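You operate a simulated robot arm through the tools that you are given. There is no shell and no other tool.

Carry out the task below with a simulated robot arm. There is one attempt and no reset: what you move stays moved.

JOB
Fit the die named on the card by the slide into its socket and push the slide in.
Fine: stand the old die in the free bay of the rack; leave the third die there. Set down upright: press die.

The check looks at the end state, three seconds after you hand in, the way a careful person would. Anything else that was tipped, shoved, dropped, spilled or broken makes it a failure.

ROBOT AND FRAMES
A 7-joint arm with a two-finger parallel gripper, fixed in place. Base frame: the origin is at the foot of the arm, x ahead of it, y to its left, z up; the work surface is at about z = 760. Units: mm, degrees, N and s.
With the tool pointing down near the work surface it reaches from about 300 to 700 mm from the base axis. Its first joint turns from -66.0 to 66.0 degrees. Payload 1.57 kg.
Tool frame: the origin (TCP) lies between the finger pads and is the grasp point; the fingertips stand 30 mm ahead of it; z points along the fingers, y is the line along which they close. Largest opening 110 mm; finger width 24, thickness 12; the body of the gripper, 48 by 112 mm, starts 78 mm behind the TCP.
Orientation is that of the tool frame in the base frame, as [roll, pitch, yaw] about the fixed x, y, z axes, in that order (R = Rz(yaw) Ry(pitch) Rx(roll)). With the fingers straight down and closing along the base's y, the tool's x points along the base's -x, its y along +y and its z along -z.

CONTROLS
- The arm moves only by the tool play_rows. Its argument "moves" is a list of rows, each an object of numbers (a shift or turn left out is 0, a gripper value left out holds the last): "dx", "dy", "dz": the shift along the tool's x, y, z in units of 30 mm (1.0 is 30 mm); "ax", "ay", "az": the turn, a rotation vector about the tool's x, y, z in units of 8 degrees (1.0 is 8 degrees); "hand": the finger opening in mm, from 0 to 110. In form: [{"dx": .., "dy": .., "dz": .., "ax": .., "ay": .., "az": .., "hand": ..}, ...]. A call has 1 to 20 rows; each row shifts and turns the commanded pose from where the row before left it, along the tool's axes as they then stand. A call with a number of a shift or a turn outside -1 to 1 is refused whole. Each row takes 0.2 s and may step no farther than 50 mm and 8.6 degrees from the row before; otherwise, or with a gripper value out of range, the whole call is refused. A pose out of reach is approached as far as the arm can. The call stops where the force on the tool passes 70 N (or 10 N more than at its start, if that is more) or the arm is blocked; 0.2 s more then pass. The fingers move at their own pace (about 108 mm/s each) and stop on an object; they squeeze with about 28 N. The grip force told is the motor's: it shows also when the fingers shut on nothing. Time passes only in rows, and 0.2 s behind the last, so rows that do not move let the fingers close. It gives the time, the measured TCP pose, the force on the tool (base axes), the opening and the grip force at its end, in the units of the frame above (readings bear some noise), with the torque about the TCP (base axes, N m) and any sound that the robot's microphone picked up, and new pictures: "show" is both (left out), scene, wrist or none.
- Cameras (640 x 400 px; columns grow to the right, rows downward): "scene" is fixed at [168, -407.4, 1381.8]; the picture's right is [0.66, -0.75, 0.00], its down [-0.58, -0.51, -0.64] and it looks along [0.48, 0.42, -0.77] (base axes); focal length 357 px, centre (320, 200). "wrist" rides on the gripper at [70, 16, -141] in the tool frame; the picture's right is [-0.23, 0.97, 0.00], its down [-0.86, -0.20, -0.48] and it looks along [-0.47, -0.11, 0.88] (tool axes); focal length 222 px, centre (320, 200). There is no depth. A picture from a camera that has moved, and an enlarged one, comes with that camera's place and axes in the base frame and with its lens.
- close_up(camera, box): a new picture of the part [left, top, right, bottom] of that camera's present view, enlarged. No time passes.
- finish_job(): hands the job in; it is judged then, once.

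Nothing tells you positions but the pictures and the camera data. Unless the task says otherwise, let go and move clear before handing in.

The tools are called as name(argument=value, ...) on one line, values as JSON. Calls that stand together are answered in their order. play_rows: Moves the arm, as the interface text tells. Its arguments: {"type":"object","properties":{"moves":{"type":"array","items":{"type":"object","properties":{"dx":{"type":"number"},"dy":{"type":"number"},"dz":{"type":"number"},"ax":{"type":"number"},"ay":{"type":"number"},"az":{"type":"number"},"hand":{"type":"number"}}}},"show":{"type":"string","enum":["both","scene","wrist","none"]}},"required":["moves"]} The other tools are called the same way: close_up (camera, box) takes an enlarged picture of a part of a camera's view; finish_job () hands the job in.

At the start:

```text
time_s: 0.0
tcp_pos: [323.4, -202.4, 1084.9]
orientation: [180.0, 0.0, -180.0]
contact_force: [0.3, 0.1, 0.4]
wrist_torque: [-0.02, -0.01, 0.0]
grip_width: 109.9
finger_force: 0.1
```

scene: 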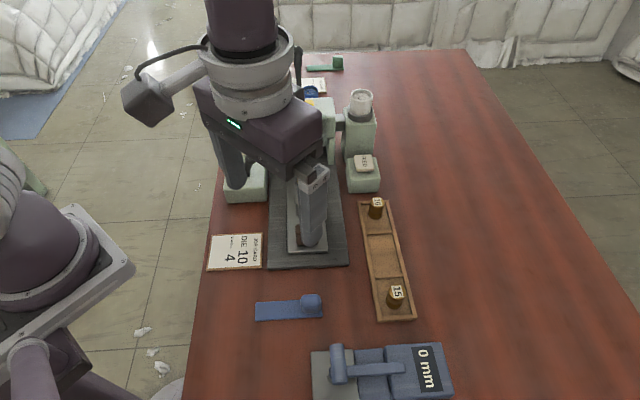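
wrist: 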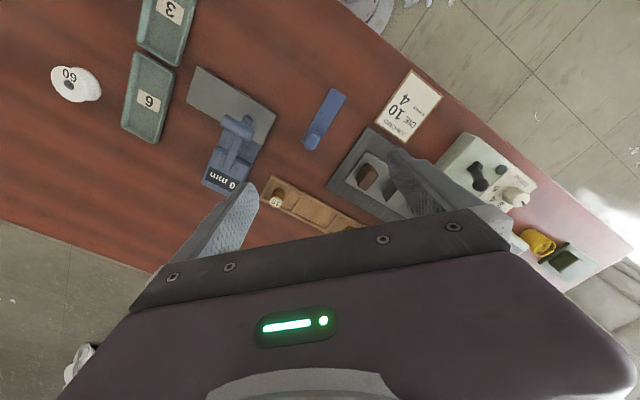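

I see a table with a card reading "DIE 10 / 4", a dark plate with a slide, a rack with dies marked 10 and 15, and other tools. I'll look closer at each before moving.

close_up(camera="scene", box=[200, 150, 420, 290])

close_up(camera="scene", box=[340, 180, 440, 340])

close_up(camera="wrist", box=[240, 60, 480, 240])

close_up(camera="scene", box=[200, 220, 280, 280])

```text
2.86 times, centred on (310, 220) of scene
camera zoom: at [168.0, -407.4, 1381.8], right [0.66, -0.75, 0.0], down [-0.58, -0.51, -0.64], along [0.48, 0.42, -0.77], focal length 1019 px, centre (349, 143)
```

zoom: 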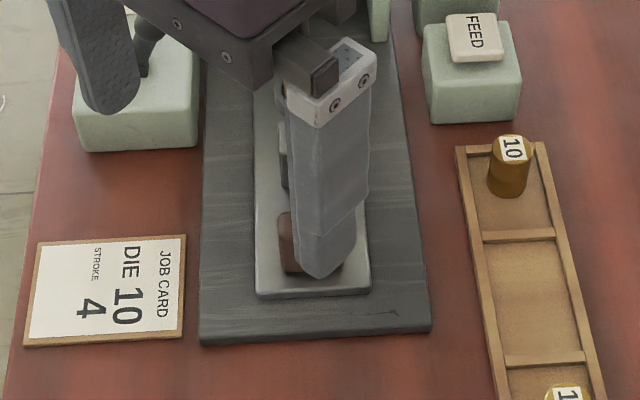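

```text
2.50 times, centred on (390, 260) of scene
camera zoom: at [168.0, -407.4, 1381.8], right [0.66, -0.75, 0.0], down [-0.58, -0.51, -0.64], along [0.48, 0.42, -0.77], focal length 891 px, centre (145, 50)
```

zoom: 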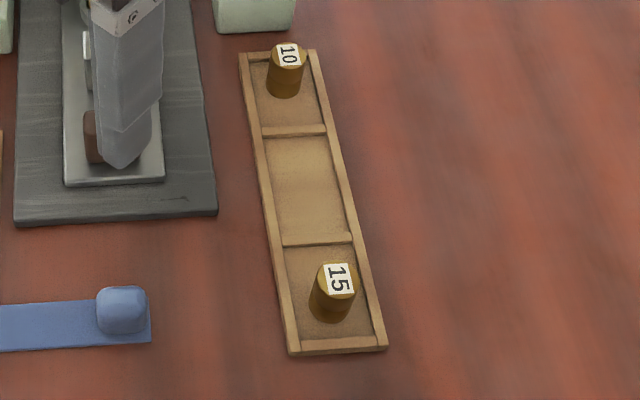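

```text
2.22 times, centred on (360, 150) of wrist
camera zoom: at [253.1, -186.2, 1226.8], right [0.23, 0.97, 0.0], down [0.86, -0.2, 0.48], along [0.47, -0.11, -0.88], focal length 494 px, centre (231, 311)
```

zoom: 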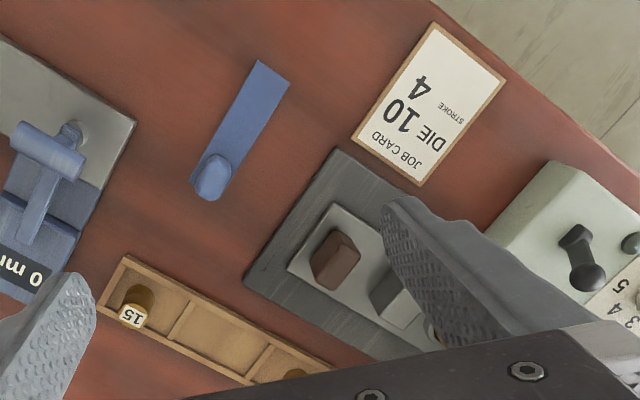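

```text
6.67 times, centred on (240, 250) of scene
camera zoom: at [168.0, -407.4, 1381.8], right [0.66, -0.75, 0.0], down [-0.58, -0.51, -0.64], along [0.48, 0.42, -0.77], focal length 2377 px, centre (853, -133)
```

zoom: 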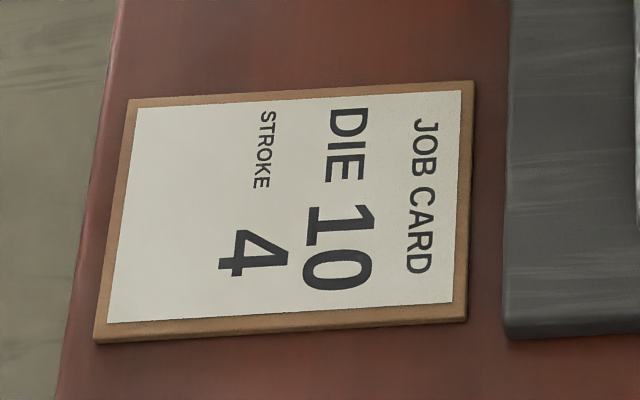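

The card names die 10, which stands in the far bay of the rack at roughly (600, -187). Die 15 is in the near bay and the middle bay is empty. The gripper hides the machine, so I'll move over it while staying high, to get a look.

play_rows(moves=[{"dx": -0.7, "dy": 0.6}, {"dx": -0.7, "dy": 0.6}, {"dx": -0.7, "dy": 0.6}, {"dx": -0.7, "dy": 0.6}, {"dx": -0.7, "dy": 0.6}, {"dx": 0}])

```text
time_s: 1.4
tcp_pos: [429.1, -110.8, 1084.6]
orientation: [-180.0, 0.1, -179.9]
contact_force: [-0.2, 0.2, 0.5]
wrist_torque: [-0.02, 0.0, 0.03]
grip_width: 110.0
finger_force: 0.0
camera wrist: at [359.6, -94.7, 1226.0], right [0.23, 0.97, 0.0], down [0.86, -0.2, 0.48], along [0.47, -0.11, -0.88], focal length 222 px, centre (320, 200)
```

scene: 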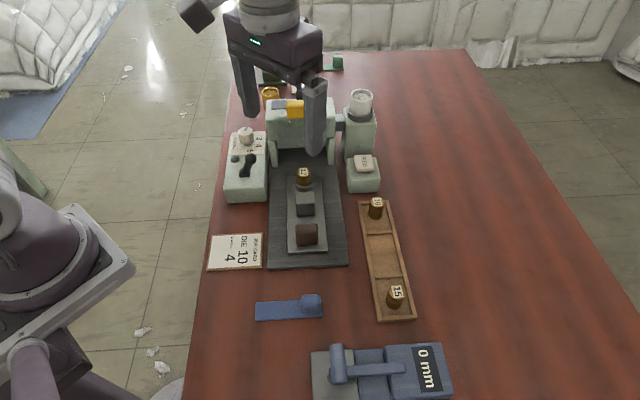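
wrist: 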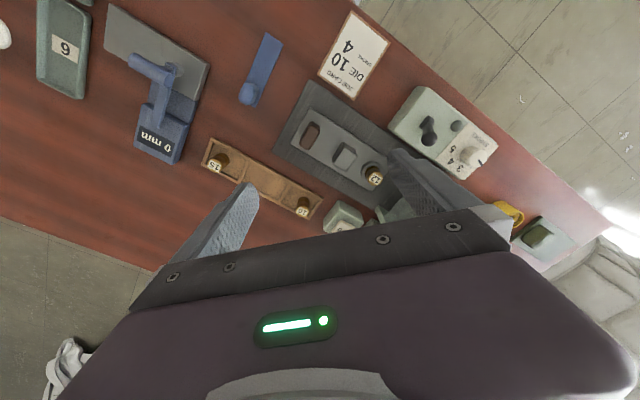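

close_up(camera="scene", box=[255, 150, 355, 270])

close_up(camera="scene", box=[220, 70, 400, 210])

close_up(camera="wrist", box=[180, 70, 420, 240])

close_up(camera="wrist", box=[260, 70, 420, 200])

```text
3.33 times, centred on (305, 210) of scene
camera zoom: at [168.0, -407.4, 1381.8], right [0.66, -0.75, 0.0], down [-0.58, -0.51, -0.64], along [0.48, 0.42, -0.77], focal length 1188 px, centre (370, 167)
```

zoom: 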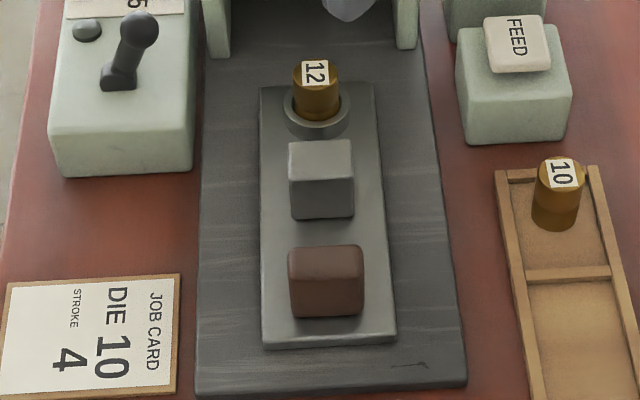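

```text
2.86 times, centred on (310, 140) of scene
camera zoom: at [168.0, -407.4, 1381.8], right [0.66, -0.75, 0.0], down [-0.58, -0.51, -0.64], along [0.48, 0.42, -0.77], focal length 1019 px, centre (349, 371)
```

zoom: 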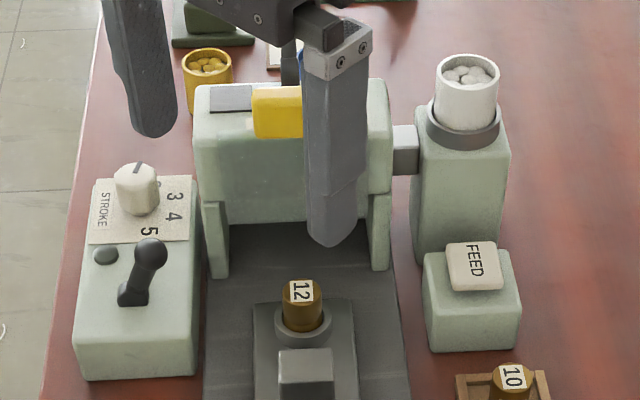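

```text
2.35 times, centred on (300, 155) of wrist
camera zoom: at [359.6, -94.7, 1226.0], right [0.23, 0.97, 0.0], down [0.86, -0.2, 0.48], along [0.47, -0.11, -0.88], focal length 523 px, centre (367, 306)
```

zoom: 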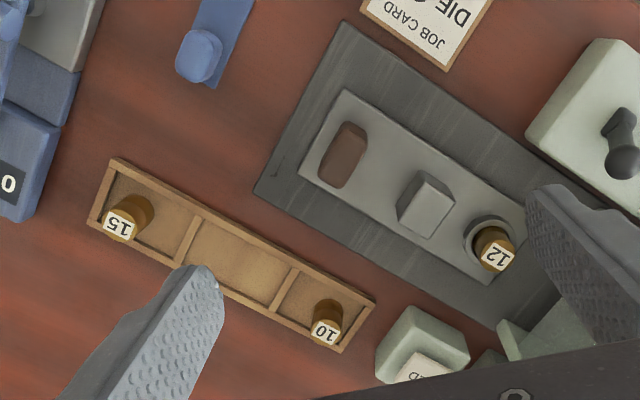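

```text
3.08 times, centred on (340, 135) of wrist
camera zoom: at [359.6, -94.7, 1226.0], right [0.23, 0.97, 0.0], down [0.86, -0.2, 0.48], along [0.47, -0.11, -0.88], focal length 684 px, centre (258, 400)
```

zoom: 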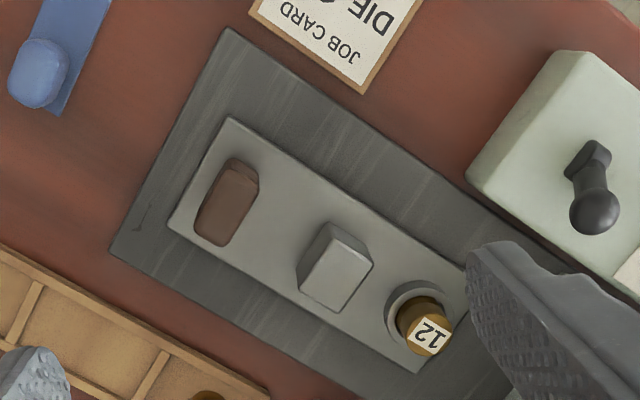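

The slide holds old die 12 in its ring socket, with a stop block and a brown handle behind it. I put die 12's top at about (548, -30, 835), die 10's at about (598, -189, 812), and the middle bay at about (528, -260). Slide and rack both run at 45°, so I'll turn the tool 45° to match and move above die 12.

play_rows(moves=[{"az": -0.9375}, {"az": -0.9375}, {"az": -0.9375}, {"az": -0.9375}, {"az": -0.9375}, {"az": -0.9375}, {"dx": -0.94, "dy": -0.18, "dz": 0.3}, {"dx": -0.94, "dy": -0.18, "dz": 0.3}, {"dx": -0.94, "dy": -0.18, "dz": 0.3}, {"dx": -0.94, "dy": -0.18, "dz": 0.3}, {"dx": -0.94, "dy": -0.18, "dz": 0.3}, {"dx": 0}])

```text
time_s: 4.0
tcp_pos: [548.1, -31.8, 1035.6]
orientation: [180.0, 0.0, -134.9]
contact_force: [0.5, 0.3, 0.6]
wrist_torque: [0.01, -0.01, -0.02]
grip_width: 110.0
finger_force: 0.0
camera wrist: at [486.9, -70.8, 1177.8], right [-0.53, 0.85, 0.0], down [0.75, 0.46, 0.48], along [0.41, 0.25, -0.88], focal length 222 px, centre (320, 200)
```

scene: 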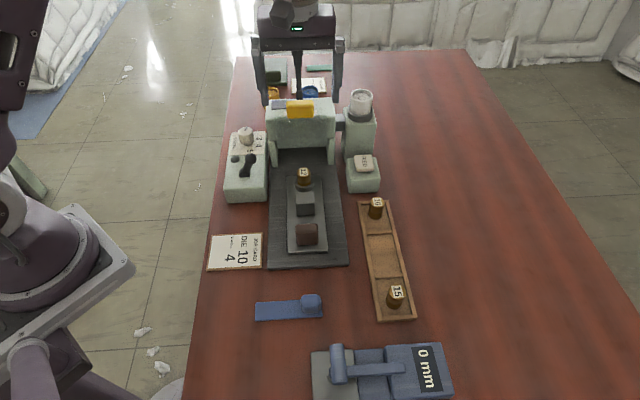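
wrist: 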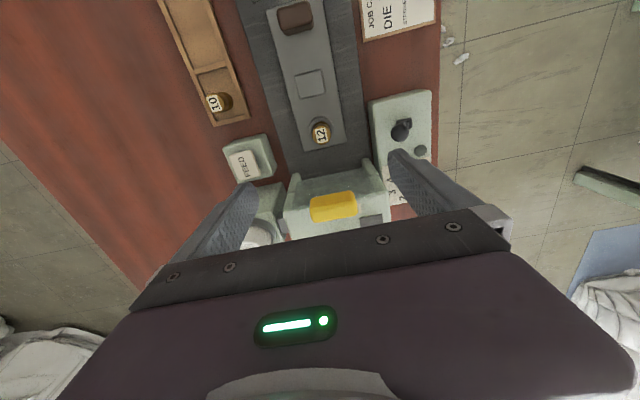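

The tool is now lined up with the slide and die 12 sits directly below. I'll zoom in on the die, the socket and the bridge from both cameras.

close_up(camera="wrist", box=[240, 0, 400, 240])

close_up(camera="wrist", box=[290, 100, 354, 160])

close_up(camera="scene", box=[280, 155, 330, 195])

close_up(camera="scene", box=[225, 80, 395, 210])

close_up(camera="scene", box=[355, 190, 405, 225])

```text
1.67 times, centred on (320, 120) of wrist
camera zoom: at [486.9, -70.8, 1177.8], right [-0.53, 0.85, 0.0], down [0.75, 0.46, 0.48], along [0.41, 0.25, -0.88], focal length 370 px, centre (320, 333)
```

zoom: 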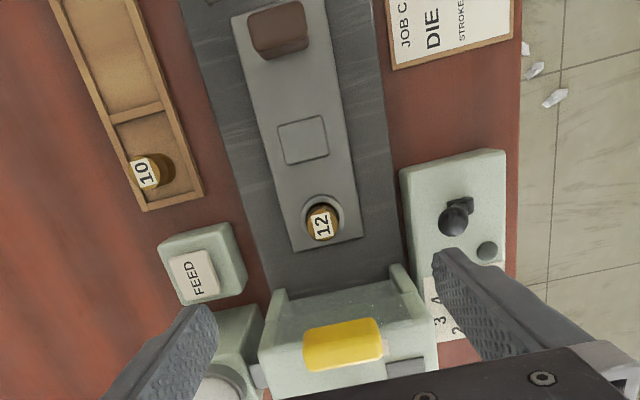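

```text
6.67 times, centred on (322, 130) of wrist
camera zoom: at [486.9, -70.8, 1177.8], right [-0.53, 0.85, 0.0], down [0.75, 0.46, 0.48], along [0.41, 0.25, -0.88], focal length 1481 px, centre (307, 667)
```

zoom: 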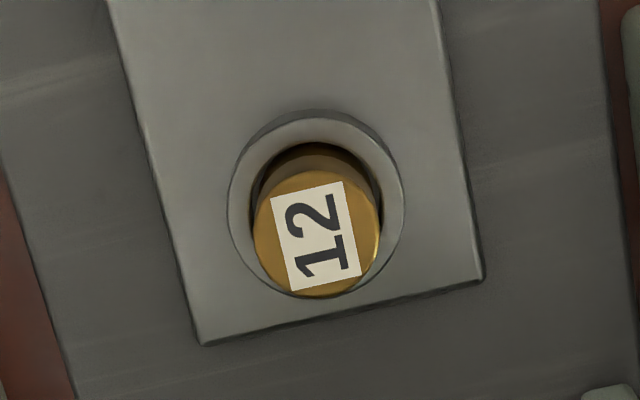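

```text
10.00 times, centred on (305, 175) of scene
camera zoom: at [168.0, -407.4, 1381.8], right [0.66, -0.75, 0.0], down [-0.58, -0.51, -0.64], along [0.48, 0.42, -0.77], focal length 3566 px, centre (470, 450)
```

zoom: 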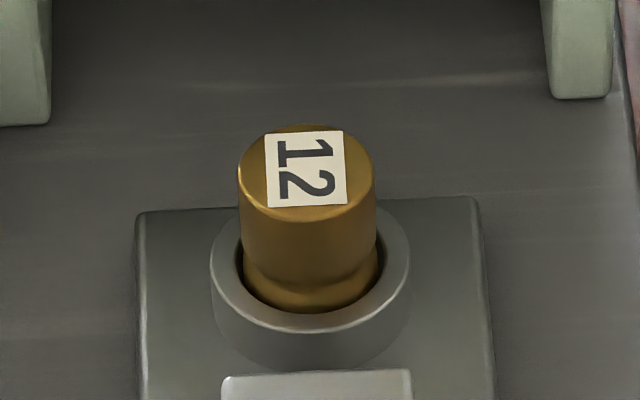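

```text
3.08 times, centred on (310, 145) of scene
camera zoom: at [168.0, -407.4, 1381.8], right [0.66, -0.75, 0.0], down [-0.58, -0.51, -0.64], along [0.48, 0.42, -0.77], focal length 1097 px, centre (351, 369)
```

zoom: 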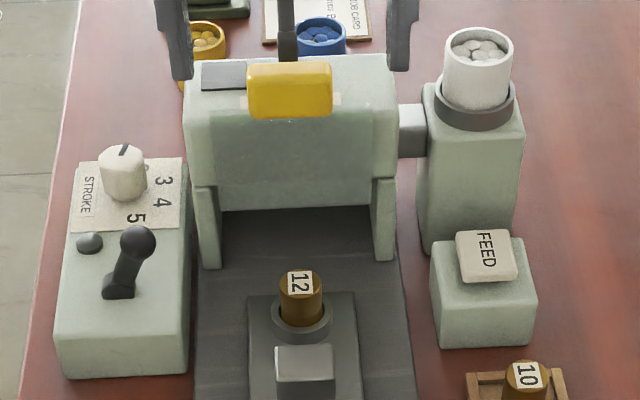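

```text
11.43 times, centred on (380, 208) of scene
camera zoom: at [168.0, -407.4, 1381.8], right [0.66, -0.75, 0.0], down [-0.58, -0.51, -0.64], along [0.48, 0.42, -0.77], focal length 4075 px, centre (-366, 114)
```

zoom: 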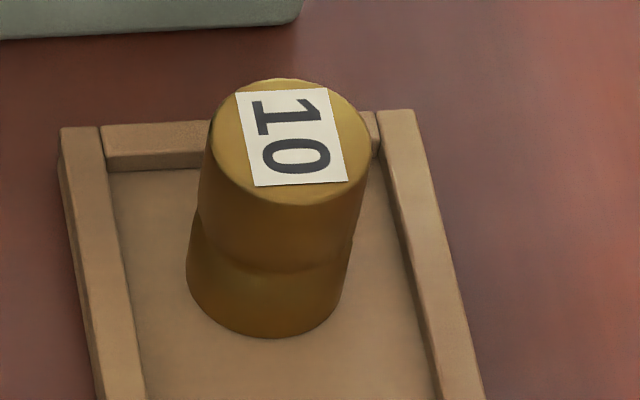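

The die has a shallow waist, and the ring has only a small clearance around it. I'll come down in steps with the fingers partly closed and refine the position as I go.

play_rows(moves=[{"dz": 0.9, "hand": 70}, {"dz": 0.9}, {"dz": 0.9}, {"dz": 0.9}, {"dz": 0.9}, {"dx": 0}])

close_up(camera="wrist", box=[230, 80, 410, 220])

close_up(camera="scene", box=[265, 120, 345, 190])

```text
time_s: 5.4
tcp_pos: [547.4, -31.2, 902.6]
orientation: [180.0, 0.0, -134.9]
contact_force: [0.4, 0.0, 0.2]
wrist_torque: [-0.03, -0.01, -0.03]
grip_width: 70.3
finger_force: 0.1
camera wrist: at [485.7, -69.0, 1043.7], right [-0.53, 0.85, 0.0], down [0.75, 0.46, 0.48], along [0.41, 0.25, -0.88], focal length 222 px, centre (320, 200)
```

scene: 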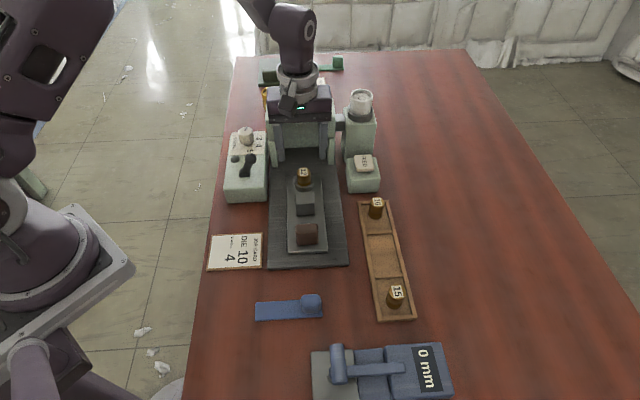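
wrist: 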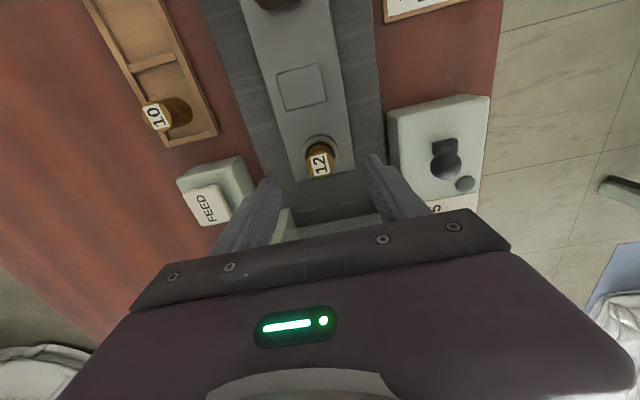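

```text
2.86 times, centred on (320, 150) of wrist
camera zoom: at [485.7, -69.0, 1043.7], right [-0.53, 0.85, 0.0], down [0.75, 0.46, 0.48], along [0.41, 0.25, -0.88], focal length 635 px, centre (320, 343)
```

zoom: 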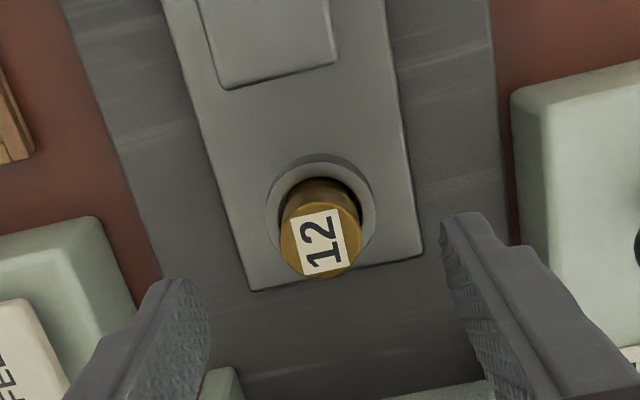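

```text
5.71 times, centred on (305, 155) of scene
camera zoom: at [168.0, -407.4, 1381.8], right [0.66, -0.75, 0.0], down [-0.58, -0.51, -0.64], along [0.48, 0.42, -0.77], focal length 2038 px, centre (406, 457)
```

zoom: 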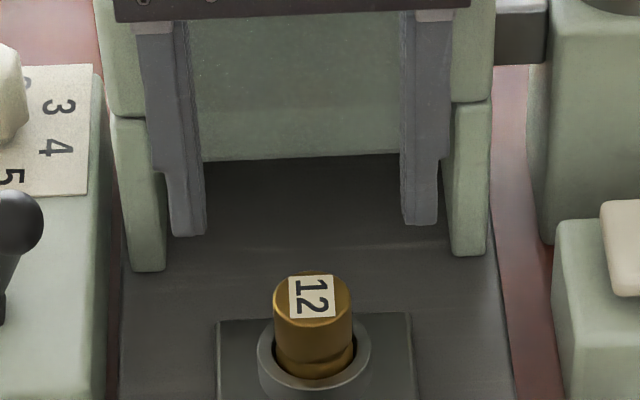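

Die 12 is centred sideways between the fingers. I'll come down to just around its top and check alignment again before gripping.

play_rows(moves=[{"dz": 0.6, "hand": 60}, {"dz": 0.6}, {"dz": 0.5}, {"dx": 0}])

close_up(camera="wrist", box=[260, 130, 380, 220])

close_up(camera="scene", box=[280, 140, 330, 190])

```text
time_s: 6.4
tcp_pos: [548.3, -29.9, 853.5]
orientation: [-180.0, -0.1, -134.9]
contact_force: [0.3, 0.4, 0.6]
wrist_torque: [0.0, -0.01, -0.02]
grip_width: 59.7
finger_force: 0.1
camera wrist: at [486.7, -69.0, 994.7], right [-0.53, 0.85, 0.0], down [0.74, 0.46, 0.48], along [0.41, 0.25, -0.88], focal length 222 px, centre (320, 200)
```

scene: 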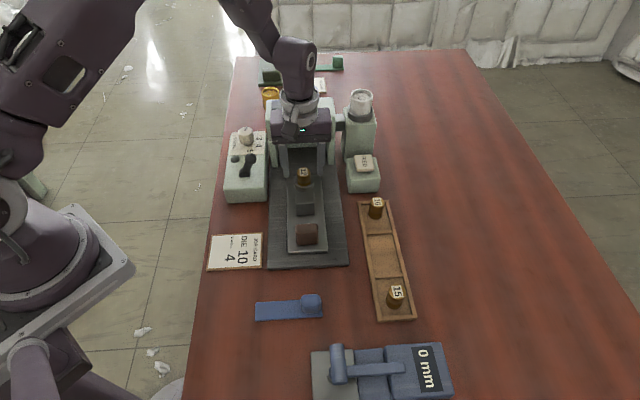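
wrist: 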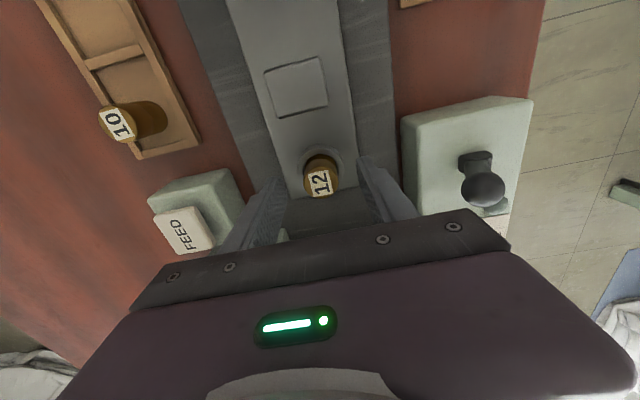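

```text
4.44 times, centred on (320, 175) of wrist
camera zoom: at [486.7, -69.0, 994.7], right [-0.53, 0.85, 0.0], down [0.74, 0.46, 0.48], along [0.41, 0.25, -0.88], focal length 987 px, centre (320, 311)
```

zoom: 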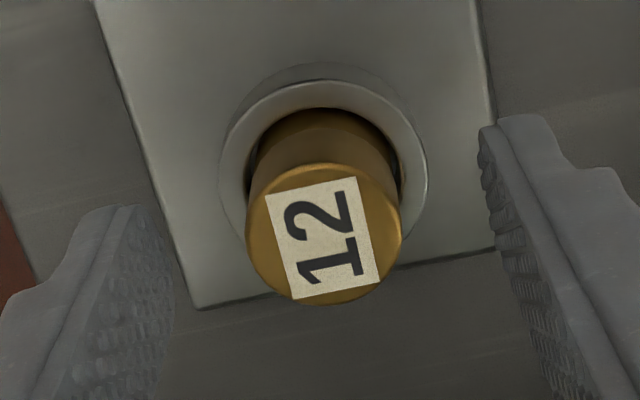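

```text
8.00 times, centred on (305, 165) of scene
camera zoom: at [168.0, -407.4, 1381.8], right [0.66, -0.75, 0.0], down [-0.58, -0.51, -0.64], along [0.48, 0.42, -0.77], focal length 2852 px, centre (440, 480)
```

zoom: 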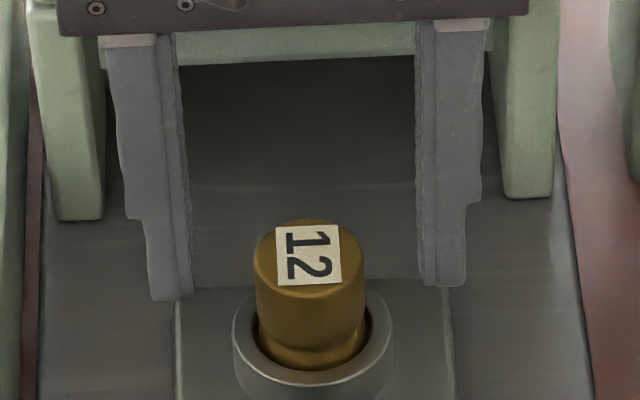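

The die is centred within about a millimetre and the ring top is roughly 27 mm below the die top. I'll go down so the tips stay just above the ring, then close on die 12.

play_rows(moves=[{"dz": 0.43}, {"dx": 0}, {"hand": 10}, {"hand": 10}, {"hand": 10}, {"hand": 10}])

close_up(camera="wrist", box=[260, 130, 380, 220])

close_up(camera="scene", box=[280, 140, 330, 190])

```text
time_s: 7.8
tcp_pos: [547.4, -30.6, 841.1]
orientation: [180.0, -0.1, -134.9]
contact_force: [0.1, 0.1, 0.1]
wrist_torque: [0.02, -0.05, 0.02]
grip_width: 28.9
finger_force: 27.7
camera wrist: at [486.3, -68.5, 982.8], right [-0.53, 0.85, 0.0], down [0.75, 0.46, 0.48], along [0.41, 0.25, -0.88], focal length 222 px, centre (320, 200)
```

scene: 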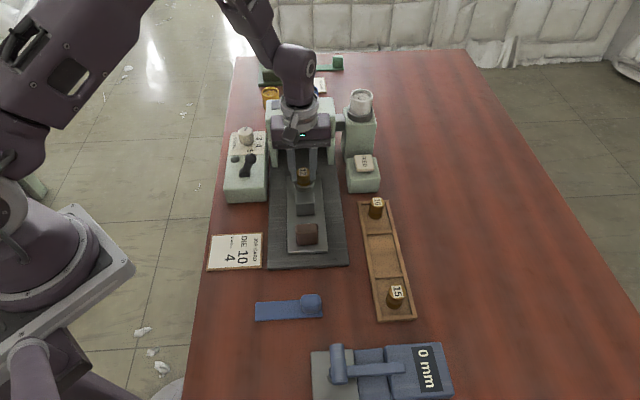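
wrist: 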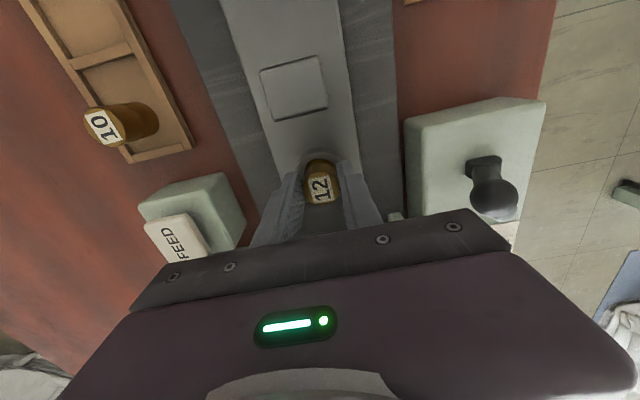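

```text
4.44 times, centred on (320, 175) of wrist
camera zoom: at [486.3, -68.5, 982.8], right [-0.53, 0.85, 0.0], down [0.75, 0.46, 0.48], along [0.41, 0.25, -0.88], focal length 987 px, centre (320, 311)
```

zoom: 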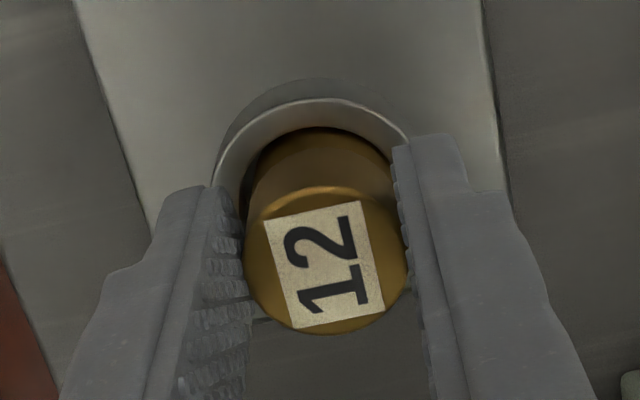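

```text
8.00 times, centred on (305, 165) of scene
camera zoom: at [168.0, -407.4, 1381.8], right [0.66, -0.75, 0.0], down [-0.58, -0.51, -0.64], along [0.48, 0.42, -0.77], focal length 2852 px, centre (440, 480)
```

zoom: 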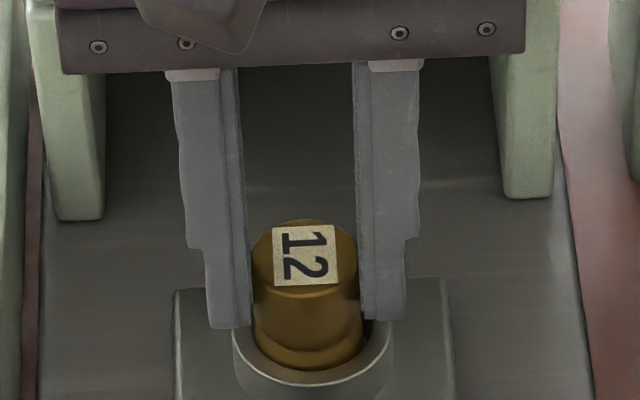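

Die 12 is gripped at 28.9 mm with negligible side force. I'll lift it straight up, slowly at first, and check that the slide stays where it is.

play_rows(moves=[{"dz": -0.15}, {"dz": -0.2}, {"dz": -0.25}, {"dz": -0.3}, {"dz": -0.4}, {"dz": -0.5}, {"dz": -0.5}, {"dx": 0}])

close_up(camera="wrist", box=[260, 110, 380, 220])

close_up(camera="scene", box=[270, 120, 350, 200])

```text
time_s: 9.6
tcp_pos: [545.9, -33.0, 911.4]
orientation: [-180.0, -0.1, -134.9]
contact_force: [-1.1, 0.0, -1.6]
wrist_torque: [0.02, -0.02, -0.01]
grip_width: 29.0
finger_force: 28.3
camera wrist: at [485.5, -69.9, 1052.2], right [-0.53, 0.85, 0.0], down [0.75, 0.46, 0.48], along [0.41, 0.25, -0.88], focal length 222 px, centre (320, 200)
```

scene: 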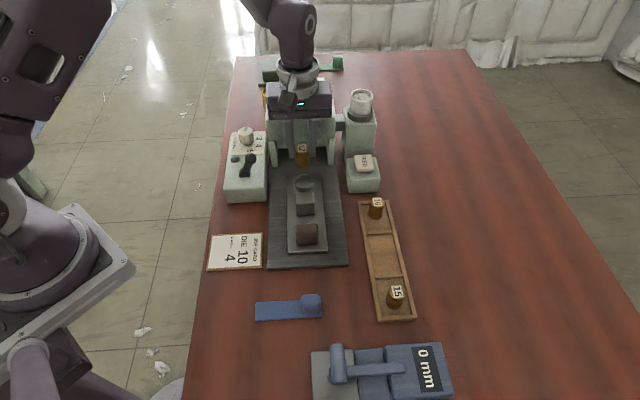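
wrist: 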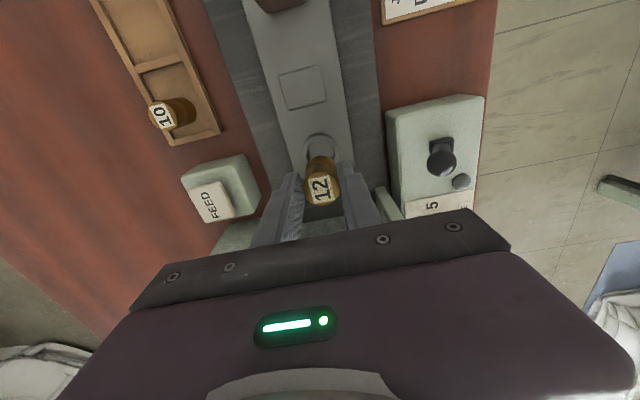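

```text
3.64 times, centred on (320, 165) of wrist
camera zoom: at [485.5, -69.9, 1052.2], right [-0.53, 0.85, 0.0], down [0.75, 0.46, 0.48], along [0.41, 0.25, -0.88], focal length 808 px, centre (320, 327)
```

zoom: 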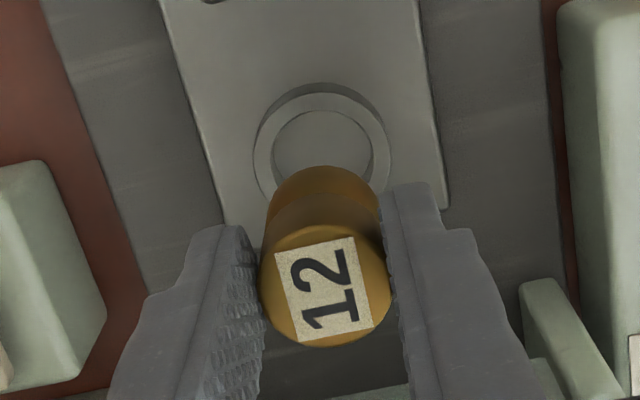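

```text
5.00 times, centred on (310, 160) of scene
camera zoom: at [168.0, -407.4, 1381.8], right [0.66, -0.75, 0.0], down [-0.58, -0.51, -0.64], along [0.48, 0.42, -0.77], focal length 1783 px, centre (370, 400)
```

zoom: 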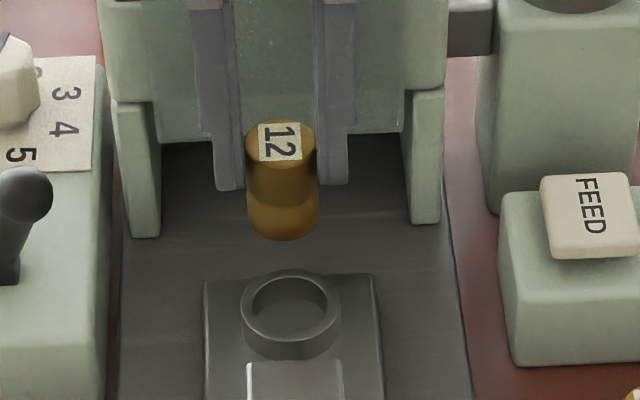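

Die 12 is out cleanly and the slide hasn't moved. I'll carry it at this height over to the middle bay of the rack and look again there.

play_rows(moves=[{"dx": 0.4, "dy": -0.3}, {"dx": 0.75, "dy": -0.64}, {"dx": 0.75, "dy": -0.64}, {"dx": 0.75, "dy": -0.64}, {"dx": 0.75, "dy": -0.64}, {"dx": 0.75, "dy": -0.64}, {"dx": 0.75, "dy": -0.64}, {"dx": 0.51, "dy": -0.48}, {"dx": 0.4, "dy": -0.3}, {"dx": 0}, {"dx": 0}])

close_up(camera="wrist", box=[220, 30, 420, 220])

close_up(camera="scene", box=[340, 180, 440, 330])

```text
time_s: 12.0
tcp_pos: [530.2, -259.5, 910.2]
orientation: [180.0, 0.0, -134.9]
contact_force: [0.5, -0.2, -2.2]
wrist_torque: [-0.03, 0.03, 0.01]
grip_width: 29.0
finger_force: 28.0
camera wrist: at [469.5, -297.8, 1050.7], right [-0.53, 0.85, 0.0], down [0.75, 0.46, 0.48], along [0.41, 0.25, -0.88], focal length 222 px, centre (320, 200)
```

scene: 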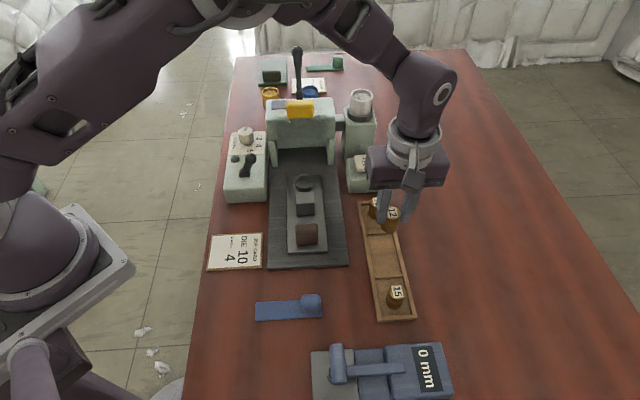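
wrist: 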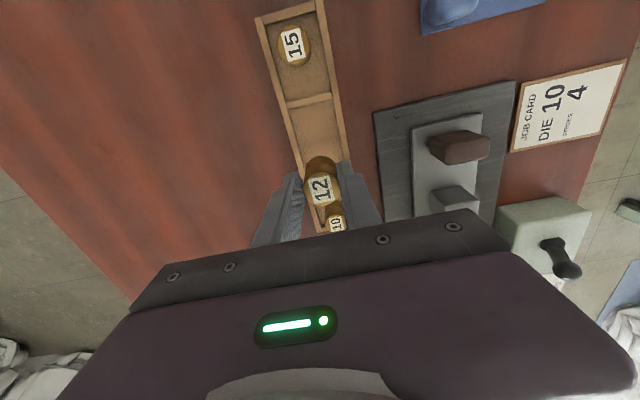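

```text
2.11 times, centred on (320, 125) of wrist
camera zoom: at [469.5, -297.8, 1050.7], right [-0.53, 0.85, 0.0], down [0.75, 0.46, 0.48], along [0.41, 0.25, -0.88], focal length 468 px, centre (320, 358)
```

zoom: 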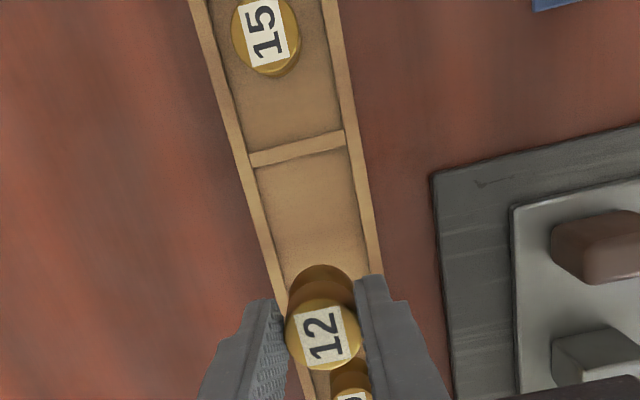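

```text
2.67 times, centred on (390, 255) of scene
camera zoom: at [168.0, -407.4, 1381.8], right [0.66, -0.75, 0.0], down [-0.58, -0.51, -0.64], along [0.48, 0.42, -0.77], focal length 951 px, centre (133, 53)
```

zoom: 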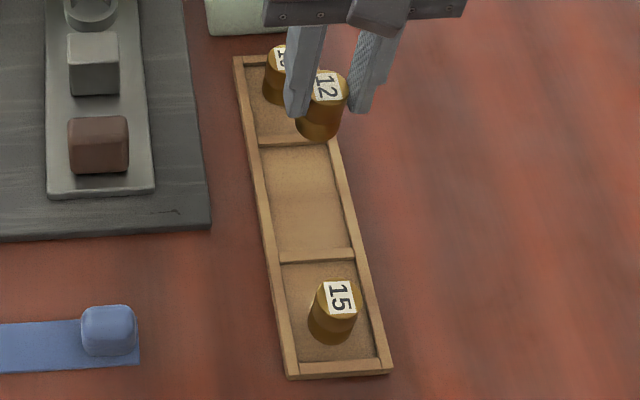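

The held die is over the middle bay: centred between the side walls, with the near divider about 51 mm behind. I'll bring it down close to the bay floor, then feel for contact in small steps.

play_rows(moves=[{"dz": 0.5}, {"dz": 0.6}, {"dz": 0.6}, {"dz": 0.5}, {"dz": 0.4}, {"dz": 0.2}, {"dx": 0}, {"dx": 0}])

close_up(camera="scene", box=[350, 190, 430, 290])

close_up(camera="wrist", box=[240, 90, 400, 220])

```text
time_s: 13.8
tcp_pos: [528.8, -259.6, 826.9]
orientation: [180.0, 0.0, -135.0]
contact_force: [0.2, -0.2, -1.9]
wrist_torque: [-0.02, 0.01, 0.0]
grip_width: 28.9
finger_force: 28.1
camera wrist: at [468.3, -296.5, 968.7], right [-0.53, 0.85, 0.0], down [0.75, 0.46, 0.48], along [0.41, 0.25, -0.88], focal length 222 px, centre (320, 200)
```

scene: 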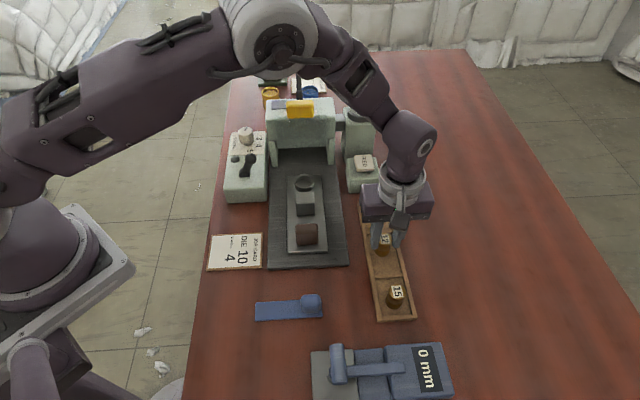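
wrist: 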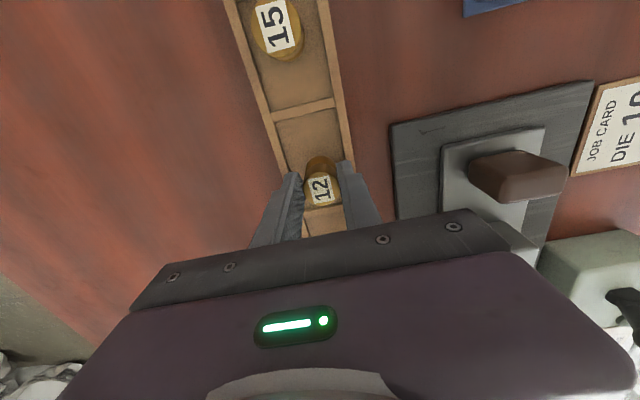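

```text
4.00 times, centred on (390, 240) of scene
camera zoom: at [168.0, -407.4, 1381.8], right [0.66, -0.75, 0.0], down [-0.58, -0.51, -0.64], along [0.48, 0.42, -0.77], focal length 1426 px, centre (40, 40)
```

zoom: 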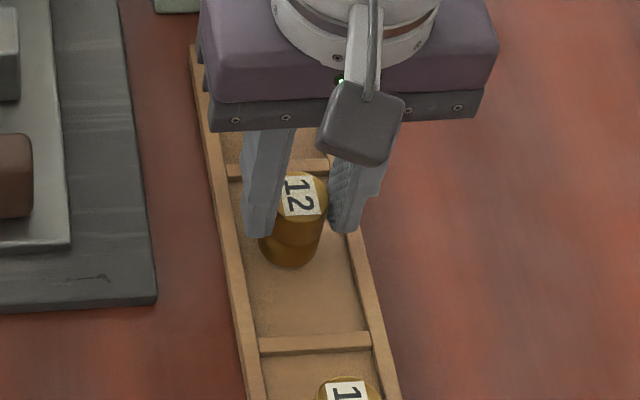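

```text
3.08 times, centred on (320, 155) of wrist
camera zoom: at [468.3, -296.5, 968.7], right [-0.53, 0.85, 0.0], down [0.75, 0.46, 0.48], along [0.41, 0.25, -0.88], focal length 684 px, centre (320, 338)
```

zoom: 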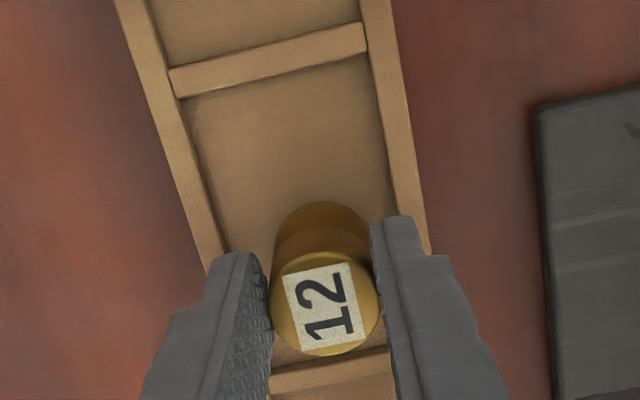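

The die is in the bay and close to the floor. I'll lower it in small steps and watch the force.

play_rows(moves=[{"dz": 0.07}, {"dz": 0.07}, {"dx": 0}], show="none")

close_up(camera="scene", box=[370, 225, 420, 265])

```text
time_s: 14.6
tcp_pos: [529.7, -259.2, 823.6]
orientation: [180.0, 0.0, -135.1]
contact_force: [-3.4, 2.1, 11.9]
wrist_torque: [0.23, 0.15, 0.04]
grip_width: 29.3
finger_force: 28.4
```

```text
10.00 times, centred on (395, 245) of scene
camera zoom: at [167.7, -407.2, 1381.9], right [0.66, -0.75, 0.0], down [-0.58, -0.51, -0.64], along [0.48, 0.42, -0.77], focal length 3566 px, centre (-430, -250)
```

zoom: 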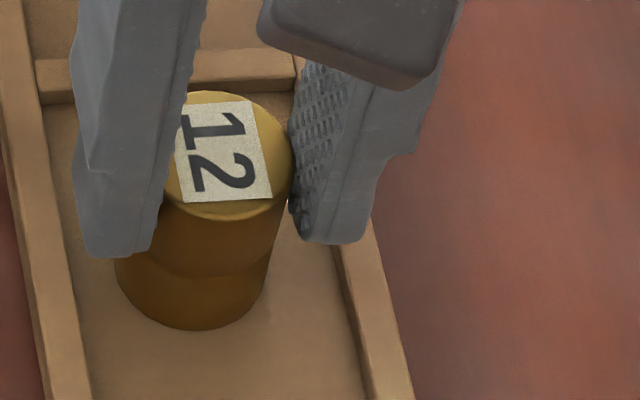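

The force jumped to about 12 N, so the die is standing on the bay floor. I'll ease off slightly, then open the fingers.

play_rows(moves=[{"dz": -0.025}, {"dx": 0}], show="none")

```text
time_s: 15.2
tcp_pos: [529.1, -258.8, 822.5]
orientation: [-180.0, 0.0, -134.9]
contact_force: [1.5, 1.3, 5.2]
wrist_torque: [0.11, -0.08, -0.03]
grip_width: 28.9
finger_force: 28.3
```

Force is down to about 5 N. I'll open the fingers and check that the die stands by itself.

play_rows(moves=[{"hand": 34}, {"hand": 50}, {"hand": 60}, {"dx": 0}])

close_up(camera="scene", box=[360, 210, 420, 270])

close_up(camera="wrist", box=[240, 90, 400, 220])

```text
time_s: 16.2
tcp_pos: [527.8, -259.2, 823.3]
orientation: [-180.0, -0.1, -135.0]
contact_force: [-0.3, -0.2, 0.5]
wrist_torque: [0.02, 0.0, 0.01]
grip_width: 59.8
finger_force: 0.2
camera wrist: at [467.9, -297.1, 964.9], right [-0.53, 0.85, 0.0], down [0.75, 0.46, 0.48], along [0.41, 0.25, -0.88], focal length 222 px, centre (320, 200)
```

scene: 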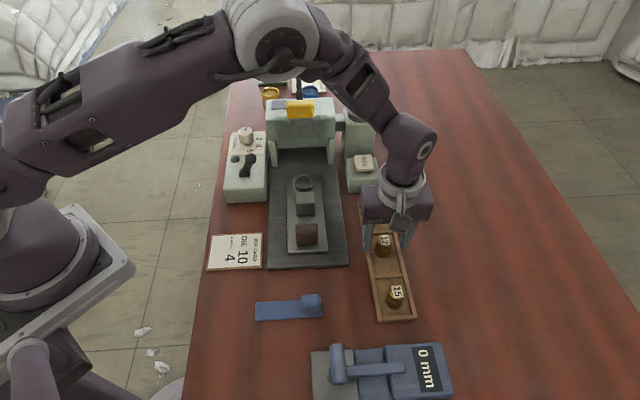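
wrist: 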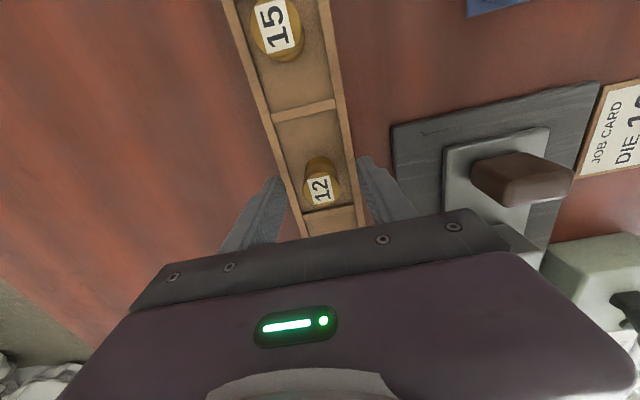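

```text
6.67 times, centred on (390, 240) of scene
camera zoom: at [168.0, -407.4, 1381.8], right [0.66, -0.75, 0.0], down [-0.58, -0.51, -0.64], along [0.48, 0.42, -0.77], focal length 2377 px, centre (-147, -67)
```

zoom: 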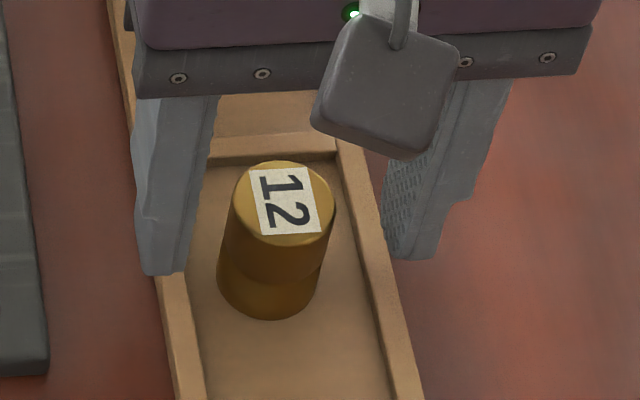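

```text
3.08 times, centred on (320, 155) of wrist
camera zoom: at [467.9, -297.1, 964.9], right [-0.53, 0.85, 0.0], down [0.75, 0.46, 0.48], along [0.41, 0.25, -0.88], focal length 684 px, centre (320, 338)
```

zoom: 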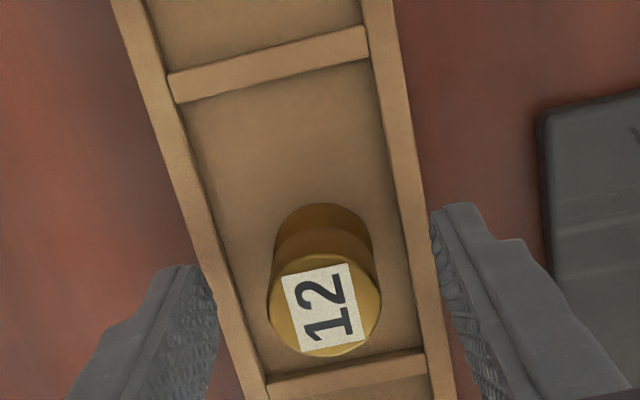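

Die 12 is standing upright in the middle bay. Next I'll rise clear of the die tops and move 100 mm along the rack to die 10.

play_rows(moves=[{"dz": -0.4}, {"dz": -0.7}, {"dz": -0.9}, {"dx": -0.5}, {"dx": -0.9}, {"dx": -0.9}, {"dx": -0.7}, {"dx": -0.33}, {"dx": 0}, {"dx": 0}])

close_up(camera="wrist", box=[240, 90, 400, 220])

close_up(camera="scene", box=[340, 150, 430, 260])

```text
time_s: 18.4
tcp_pos: [597.0, -187.7, 882.4]
orientation: [-180.0, 0.0, -135.0]
contact_force: [0.0, -0.1, -0.3]
wrist_torque: [0.03, -0.01, 0.0]
grip_width: 60.1
finger_force: 0.1
camera wrist: at [536.3, -226.2, 1024.6], right [-0.53, 0.85, 0.0], down [0.75, 0.46, 0.48], along [0.41, 0.25, -0.88], focal length 222 px, centre (320, 200)
```

scene: 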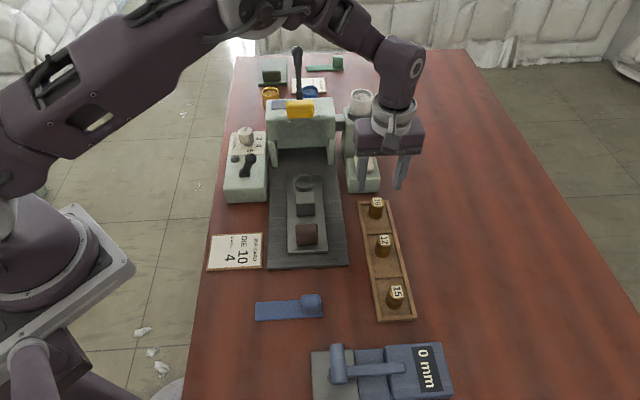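
wrist: 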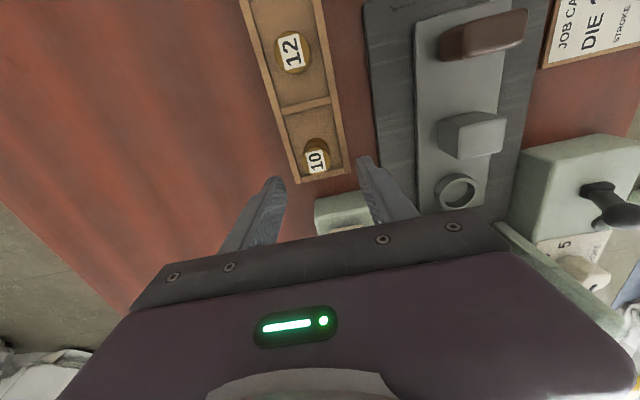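

```text
3.08 times, centred on (320, 155) of wrist
camera zoom: at [536.3, -226.2, 1024.6], right [-0.53, 0.85, 0.0], down [0.75, 0.46, 0.48], along [0.41, 0.25, -0.88], focal length 684 px, centre (320, 338)
```

zoom: 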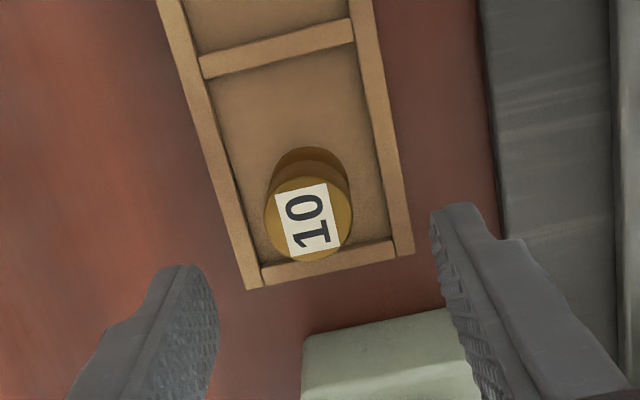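

```text
3.64 times, centred on (385, 205) of scene
camera zoom: at [168.0, -407.4, 1381.8], right [0.66, -0.75, 0.0], down [-0.58, -0.51, -0.64], along [0.48, 0.42, -0.77], focal length 1297 px, centre (84, 182)
```

zoom: 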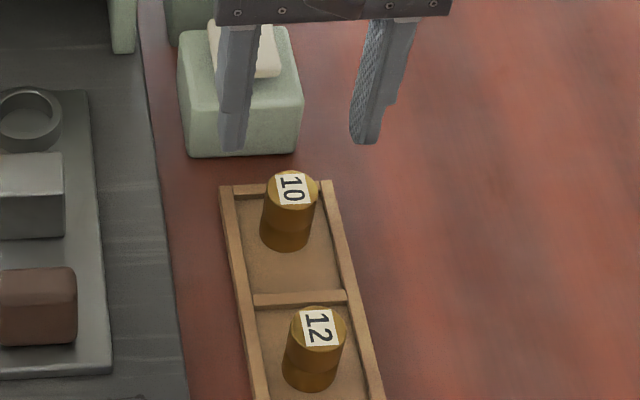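

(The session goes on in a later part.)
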